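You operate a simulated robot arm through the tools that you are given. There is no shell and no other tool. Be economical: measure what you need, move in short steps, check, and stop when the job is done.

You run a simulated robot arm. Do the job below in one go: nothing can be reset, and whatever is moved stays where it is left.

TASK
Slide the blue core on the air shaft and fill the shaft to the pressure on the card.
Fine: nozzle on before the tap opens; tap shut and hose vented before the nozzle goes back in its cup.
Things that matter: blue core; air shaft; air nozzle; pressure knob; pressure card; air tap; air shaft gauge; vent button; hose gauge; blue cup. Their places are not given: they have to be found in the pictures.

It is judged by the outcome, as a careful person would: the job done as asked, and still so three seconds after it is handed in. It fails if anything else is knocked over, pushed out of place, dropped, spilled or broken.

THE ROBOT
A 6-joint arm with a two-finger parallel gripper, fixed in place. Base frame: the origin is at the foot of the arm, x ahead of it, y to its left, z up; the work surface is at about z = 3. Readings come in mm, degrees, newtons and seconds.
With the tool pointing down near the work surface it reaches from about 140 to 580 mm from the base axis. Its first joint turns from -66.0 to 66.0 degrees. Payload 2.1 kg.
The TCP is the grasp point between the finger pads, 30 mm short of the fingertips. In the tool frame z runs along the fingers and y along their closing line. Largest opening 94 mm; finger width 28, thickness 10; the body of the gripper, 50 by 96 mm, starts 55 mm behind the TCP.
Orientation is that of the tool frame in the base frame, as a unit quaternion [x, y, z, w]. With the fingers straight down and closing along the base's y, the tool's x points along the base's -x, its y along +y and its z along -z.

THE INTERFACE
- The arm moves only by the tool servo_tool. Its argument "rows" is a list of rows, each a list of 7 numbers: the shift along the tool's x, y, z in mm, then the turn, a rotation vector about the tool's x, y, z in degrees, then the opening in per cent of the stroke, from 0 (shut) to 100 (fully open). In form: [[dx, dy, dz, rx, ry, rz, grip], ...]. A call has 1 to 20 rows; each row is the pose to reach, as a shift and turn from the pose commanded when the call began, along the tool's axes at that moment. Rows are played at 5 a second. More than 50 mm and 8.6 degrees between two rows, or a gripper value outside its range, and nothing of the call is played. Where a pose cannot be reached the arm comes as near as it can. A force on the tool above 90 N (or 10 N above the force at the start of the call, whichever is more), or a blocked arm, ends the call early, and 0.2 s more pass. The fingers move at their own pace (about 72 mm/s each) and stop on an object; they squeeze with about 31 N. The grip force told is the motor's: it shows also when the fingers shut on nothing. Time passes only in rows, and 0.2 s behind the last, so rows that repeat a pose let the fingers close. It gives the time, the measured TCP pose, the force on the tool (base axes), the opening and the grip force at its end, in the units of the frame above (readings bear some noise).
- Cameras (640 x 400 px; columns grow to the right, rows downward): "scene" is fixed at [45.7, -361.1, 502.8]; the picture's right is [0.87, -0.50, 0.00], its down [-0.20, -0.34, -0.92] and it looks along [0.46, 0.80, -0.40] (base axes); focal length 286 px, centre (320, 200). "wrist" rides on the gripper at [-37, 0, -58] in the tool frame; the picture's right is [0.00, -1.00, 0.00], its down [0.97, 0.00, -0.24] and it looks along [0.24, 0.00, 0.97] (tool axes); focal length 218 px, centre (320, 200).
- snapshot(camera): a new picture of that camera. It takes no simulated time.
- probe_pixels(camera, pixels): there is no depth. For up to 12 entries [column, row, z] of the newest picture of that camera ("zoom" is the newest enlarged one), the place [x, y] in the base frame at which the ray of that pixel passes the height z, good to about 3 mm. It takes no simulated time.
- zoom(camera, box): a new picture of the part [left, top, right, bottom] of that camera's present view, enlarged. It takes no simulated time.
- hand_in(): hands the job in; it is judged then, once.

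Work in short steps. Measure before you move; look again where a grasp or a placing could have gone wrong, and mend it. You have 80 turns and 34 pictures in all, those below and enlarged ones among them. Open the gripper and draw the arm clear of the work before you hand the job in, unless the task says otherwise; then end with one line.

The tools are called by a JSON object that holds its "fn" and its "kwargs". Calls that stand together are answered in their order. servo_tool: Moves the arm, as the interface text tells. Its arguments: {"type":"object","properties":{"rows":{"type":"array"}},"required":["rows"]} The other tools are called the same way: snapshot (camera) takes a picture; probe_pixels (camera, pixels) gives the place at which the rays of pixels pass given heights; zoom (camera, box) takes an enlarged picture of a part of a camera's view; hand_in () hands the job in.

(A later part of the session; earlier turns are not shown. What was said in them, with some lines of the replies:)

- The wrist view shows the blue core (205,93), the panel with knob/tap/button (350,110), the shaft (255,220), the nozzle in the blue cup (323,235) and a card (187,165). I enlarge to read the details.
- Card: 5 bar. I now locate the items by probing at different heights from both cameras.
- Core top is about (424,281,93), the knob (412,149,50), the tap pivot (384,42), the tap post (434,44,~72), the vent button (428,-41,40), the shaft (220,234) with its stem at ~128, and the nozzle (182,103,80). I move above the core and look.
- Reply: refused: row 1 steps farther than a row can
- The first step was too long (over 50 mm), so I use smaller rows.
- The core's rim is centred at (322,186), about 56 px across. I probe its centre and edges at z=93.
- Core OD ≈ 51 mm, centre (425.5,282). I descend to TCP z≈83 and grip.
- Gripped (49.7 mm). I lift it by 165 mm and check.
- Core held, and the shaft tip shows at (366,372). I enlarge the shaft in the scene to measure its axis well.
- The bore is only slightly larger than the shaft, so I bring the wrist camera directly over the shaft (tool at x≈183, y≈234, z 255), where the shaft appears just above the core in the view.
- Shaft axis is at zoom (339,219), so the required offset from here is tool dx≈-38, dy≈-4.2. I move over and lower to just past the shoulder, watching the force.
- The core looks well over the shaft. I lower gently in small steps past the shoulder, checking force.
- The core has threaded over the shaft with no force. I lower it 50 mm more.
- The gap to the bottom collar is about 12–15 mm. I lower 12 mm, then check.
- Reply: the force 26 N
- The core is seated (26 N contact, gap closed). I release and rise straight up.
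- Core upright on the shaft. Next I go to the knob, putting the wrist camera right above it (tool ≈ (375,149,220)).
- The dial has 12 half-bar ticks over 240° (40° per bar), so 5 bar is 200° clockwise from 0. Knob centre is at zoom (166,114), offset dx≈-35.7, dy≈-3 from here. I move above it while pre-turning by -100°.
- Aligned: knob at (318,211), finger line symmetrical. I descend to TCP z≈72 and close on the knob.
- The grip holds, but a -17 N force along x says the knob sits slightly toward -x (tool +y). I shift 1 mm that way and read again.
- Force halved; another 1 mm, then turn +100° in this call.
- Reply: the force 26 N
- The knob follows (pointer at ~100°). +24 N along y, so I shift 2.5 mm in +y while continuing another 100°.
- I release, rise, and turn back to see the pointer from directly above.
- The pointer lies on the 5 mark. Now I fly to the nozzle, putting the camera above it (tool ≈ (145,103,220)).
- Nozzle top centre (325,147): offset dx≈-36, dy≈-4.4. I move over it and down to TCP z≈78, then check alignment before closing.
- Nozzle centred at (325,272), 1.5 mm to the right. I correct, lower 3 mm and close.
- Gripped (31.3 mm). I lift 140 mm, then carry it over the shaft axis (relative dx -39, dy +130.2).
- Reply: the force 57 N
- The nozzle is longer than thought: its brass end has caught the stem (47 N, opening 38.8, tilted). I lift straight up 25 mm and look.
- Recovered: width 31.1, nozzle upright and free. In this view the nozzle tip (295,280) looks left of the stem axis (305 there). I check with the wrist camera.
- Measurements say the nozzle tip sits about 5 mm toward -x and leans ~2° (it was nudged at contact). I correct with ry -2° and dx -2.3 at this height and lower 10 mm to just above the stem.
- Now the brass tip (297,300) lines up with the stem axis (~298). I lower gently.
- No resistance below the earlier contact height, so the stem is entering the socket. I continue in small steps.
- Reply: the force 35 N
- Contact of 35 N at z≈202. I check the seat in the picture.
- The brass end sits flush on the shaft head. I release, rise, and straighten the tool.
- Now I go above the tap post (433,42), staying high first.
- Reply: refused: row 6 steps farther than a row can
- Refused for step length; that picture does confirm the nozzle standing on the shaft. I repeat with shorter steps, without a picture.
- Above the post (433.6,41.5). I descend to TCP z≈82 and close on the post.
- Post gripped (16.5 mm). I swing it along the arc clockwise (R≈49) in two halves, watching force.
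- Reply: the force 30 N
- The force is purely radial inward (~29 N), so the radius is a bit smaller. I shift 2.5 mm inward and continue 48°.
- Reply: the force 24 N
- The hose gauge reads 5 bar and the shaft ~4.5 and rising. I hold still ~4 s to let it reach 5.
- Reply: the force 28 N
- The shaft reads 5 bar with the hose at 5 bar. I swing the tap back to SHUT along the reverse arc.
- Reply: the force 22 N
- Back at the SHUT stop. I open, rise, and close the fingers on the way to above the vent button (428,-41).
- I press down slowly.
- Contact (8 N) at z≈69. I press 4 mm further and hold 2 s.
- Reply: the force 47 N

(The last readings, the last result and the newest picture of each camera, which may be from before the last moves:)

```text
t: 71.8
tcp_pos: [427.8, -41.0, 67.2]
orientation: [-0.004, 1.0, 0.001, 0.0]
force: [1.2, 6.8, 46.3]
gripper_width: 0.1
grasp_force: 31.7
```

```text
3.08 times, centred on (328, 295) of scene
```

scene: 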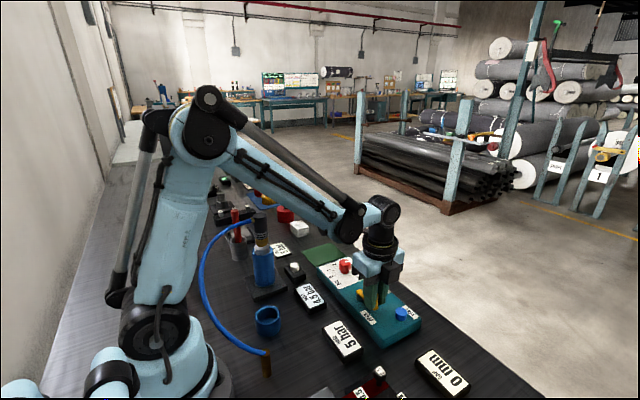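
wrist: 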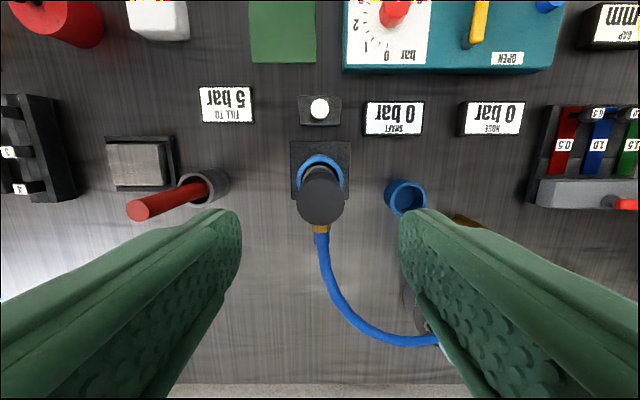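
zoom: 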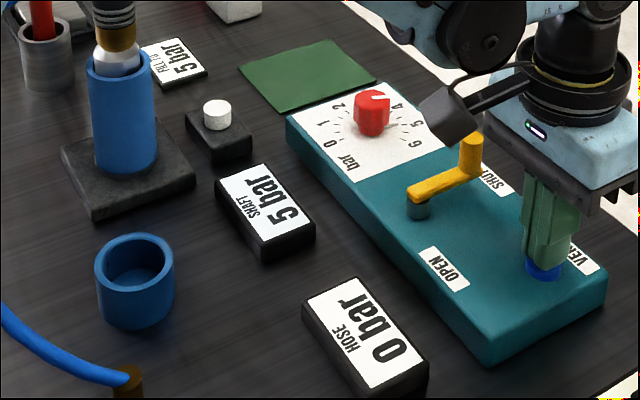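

Hose 0 bar, shaft 5 bar, tap at SHUT. Now I rise and go back above the nozzle (220,229.4).

{"fn": "servo_tool", "kwargs": {"rows": [[0, 0, -30, 0, 0, 0, 0], [0, 0, -75, 0, 0, 0, 30], [0, 0, -120, 0, 0, 0, 70], [0, 0, -165, 0, 0, 0, 70], [0, 0, -205, 0, 0, 0, 70], [20, 27, -220, 0, 0, 0.5, 70], [47, 62, -220, 0, 0, 0.5, 70], [74, 98, -220, 0, 0, 0.5, 70], [101, 134, -220, 0, 0, 0.5, 70], [128, 170, -220, 0, 0, 0.5, 70], [155, 206, -220, 0, 0, 0.5, 70], [182, 242, -220, 0, 0, 0.5, 70], [204.6, 272.8, -220, 0, 0, 0.5, 70], [204.6, 272.8, -220, 0, 0, 0.5, 70], [204.6, 272.8, -220, 0, 0, 0.5, 70]]}}

```text
t: 75.0
tcp_pos: [219.7, 229.9, 285.3]
orientation: [0.001, 1.0, -0.001, 0.0]
force: [-0.2, 0.1, 0.8]
gripper_width: 66.0
grasp_force: 0.0
```

Positioned. I descend to z≈202 and close on the nozzle.

{"fn": "servo_tool", "kwargs": {"rows": [[0, 0, 25, 0, 0, 0, 70], [0, 0, 50, 0, 0, 0, 70], [0, 0, 70, 0, 0, 0, 70], [0, 0, 82, 0, 0, 0, 70], [0, 0, 82, 0, 0, 0, 70], [0, 0, 82, 0, 0, 0, 40], [0, 0, 82, 0, 0, 0, 20], [0, 0, 82, 0, 0, 0, 10], [0, 0, 82, 0, 0, 0, 10]]}}

```text
t: 77.0
tcp_pos: [219.8, 229.6, 203.4]
orientation: [0.0, 1.0, 0.002, 0.0]
force: [-0.2, 0.2, 0.1]
gripper_width: 31.0
grasp_force: 30.9
```

Gripped cleanly with no side force. I lift straight up 55 mm.

{"fn": "servo_tool", "kwargs": {"rows": [[0, 0, -3, 0, 0, 0, 10], [0, 0, -8, 0, 0, 0, 10], [0, 0, -15, 0, 0, 0, 10], [0, 0, -25, 0, 0, 0, 10], [0, 0, -40, 0, 0, 0, 10], [0, 0, -55, 0, 0, 0, 10], [0, 0, -55, 0, 0, 0, 10]]}}

```text
t: 78.6
tcp_pos: [219.5, 229.2, 258.5]
orientation: [0.0, 1.0, 0.0, 0.001]
force: [0.5, -0.2, -1.5]
gripper_width: 31.3
grasp_force: 31.3
```

Nozzle held and free. I carry it over the cup and lower to just above the rim.

{"fn": "servo_tool", "kwargs": {"rows": [[10, -33, 0, 0, 0, 0, 10], [20, -66, 0, 0, 0, 0, 10], [30, -100, 0, 0, 0, 0, 10], [39.3, -130.2, 0, 0, 0, 0, 10], [39.3, -130.2, 0, 0, 0, 0, 10], [39.3, -130.2, 30, 0, 0, 0, 10], [39.3, -130.2, 60, 0, 0, 0, 10], [39.3, -130.2, 90, 0, 0, 0, 10], [39.3, -130.2, 115, 0, 0, 0, 10], [39.3, -130.2, 122, 0, 0, 0, 10], [39.3, -130.2, 122, 0, 0, 0, 10]]}}

{"fn": "zoom", "kwargs": {"camera": "scene", "box": [220, 270, 316, 330]}}

```text
t: 81.0
tcp_pos: [180.1, 99.4, 137.0]
orientation: [0.0, 1.0, 0.0, 0.0]
force: [1.0, -0.7, -2.4]
gripper_width: 31.1
grasp_force: 31.2
```

```text
6.67 times, centred on (268, 300) of scene
```

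zoom: 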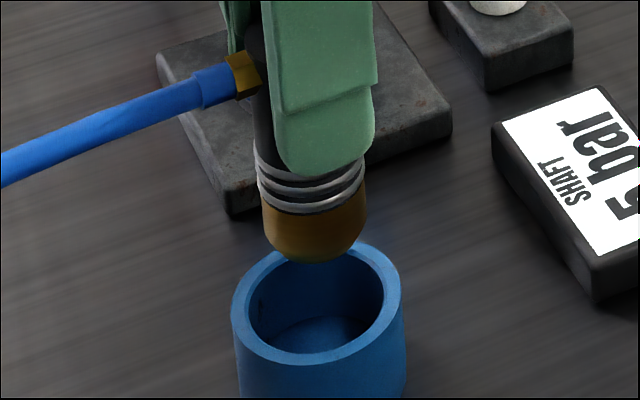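

Tip is centred within ~1.5 mm over the cup with ample clearance. I shift 1 mm in -x and lower.

{"fn": "servo_tool", "kwargs": {"rows": [[1, 0, 8, 0, 0, 0, 10], [1, 0, 16, 0, 0, 0, 10], [1, 0, 24, 0, 0, 0, 10], [1, 0, 32, 0, 0, 0, 10], [1, 0, 40, 0, 0, 0, 10], [1, 0, 47, 0, 0, 0, 10], [1, 0, 47, 0, 0, 0, 10]]}}

```text
t: 82.6
tcp_pos: [179.9, 100.1, 88.4]
orientation: [0.0, 1.0, 0.0, 0.0]
force: [0.2, -0.3, -1.5]
gripper_width: 31.2
grasp_force: 31.1
```

{"fn": "servo_tool", "kwargs": {"rows": [[0, 0, 2, 0, 0, 0, 10], [0, 0, 4, 0, 0, 0, 10], [0, 0, 6, 0, 0, 0, 10], [0, 0, 6, 0, 0, 0, 10]]}}

```text
t: 83.6
tcp_pos: [180.5, 99.8, 82.6]
orientation: [0.0, 1.0, 0.0, 0.0]
force: [0.5, -0.2, -2.3]
gripper_width: 31.4
grasp_force: 31.1
```

{"fn": "servo_tool", "kwargs": {"rows": [[0, 0, 2, 0, 0, 0, 10], [0, 0, 4, 0, 0, 0, 10], [0, 0, 4, 0, 0, 0, 10]]}}

```text
t: 84.4
tcp_pos: [179.9, 98.9, 79.8]
orientation: [0.0, 1.0, 0.001, 0.0]
force: [-4.4, -0.7, 29.1]
gripper_width: 31.4
grasp_force: 31.5
```

The nozzle rests on the cup bottom at the original height (z≈79.8, 29 N). I release and rise.

{"fn": "servo_tool", "kwargs": {"rows": [[0, 0, -1, 0, 0, 0, 10], [0, 0, -1.5, 0, 0, 0, 30], [0, 0, -1.5, 0, 0, 0, 65], [0, 0, -1.5, 0, 0, 0, 65], [0, 0, -20, 0, 0, 0, 70], [0, 0, -50, 0, 0, 0, 70], [0, 0, -90, 0, 0, 0, 70], [0, 0, -130, 0, 0, 0, 70], [0, 0, -170, 0, 0, 0, 70], [0, 0, -200, 0, 0, 0, 70], [0, 0, -200, 0, 0, 0, 70]]}}

```text
t: 86.8
tcp_pos: [181.4, 98.3, 279.3]
orientation: [0.0, 1.0, 0.0, 0.0]
force: [0.4, 0.4, -0.5]
gripper_width: 65.9
grasp_force: 0.1
```

The gripper is open, the arm is clear and no pictures remain. Every reading agrees with a finished job, so I hand it in.

{"fn": "hand_in", "kwargs": {}}

```text
The job is handed in.
```

I slid the blue core onto the air shaft and filled the shaft to 5 bar. I then shut the tap, vented the hose to 0 bar and put the nozzle back in its cup. While first carrying the nozzle over, I bumped its end against the shaft stem; I lifted it clear and realigned it, and saw no damage. I had no pictures left to check the nozzle in the cup; its height and contact force matched the start.
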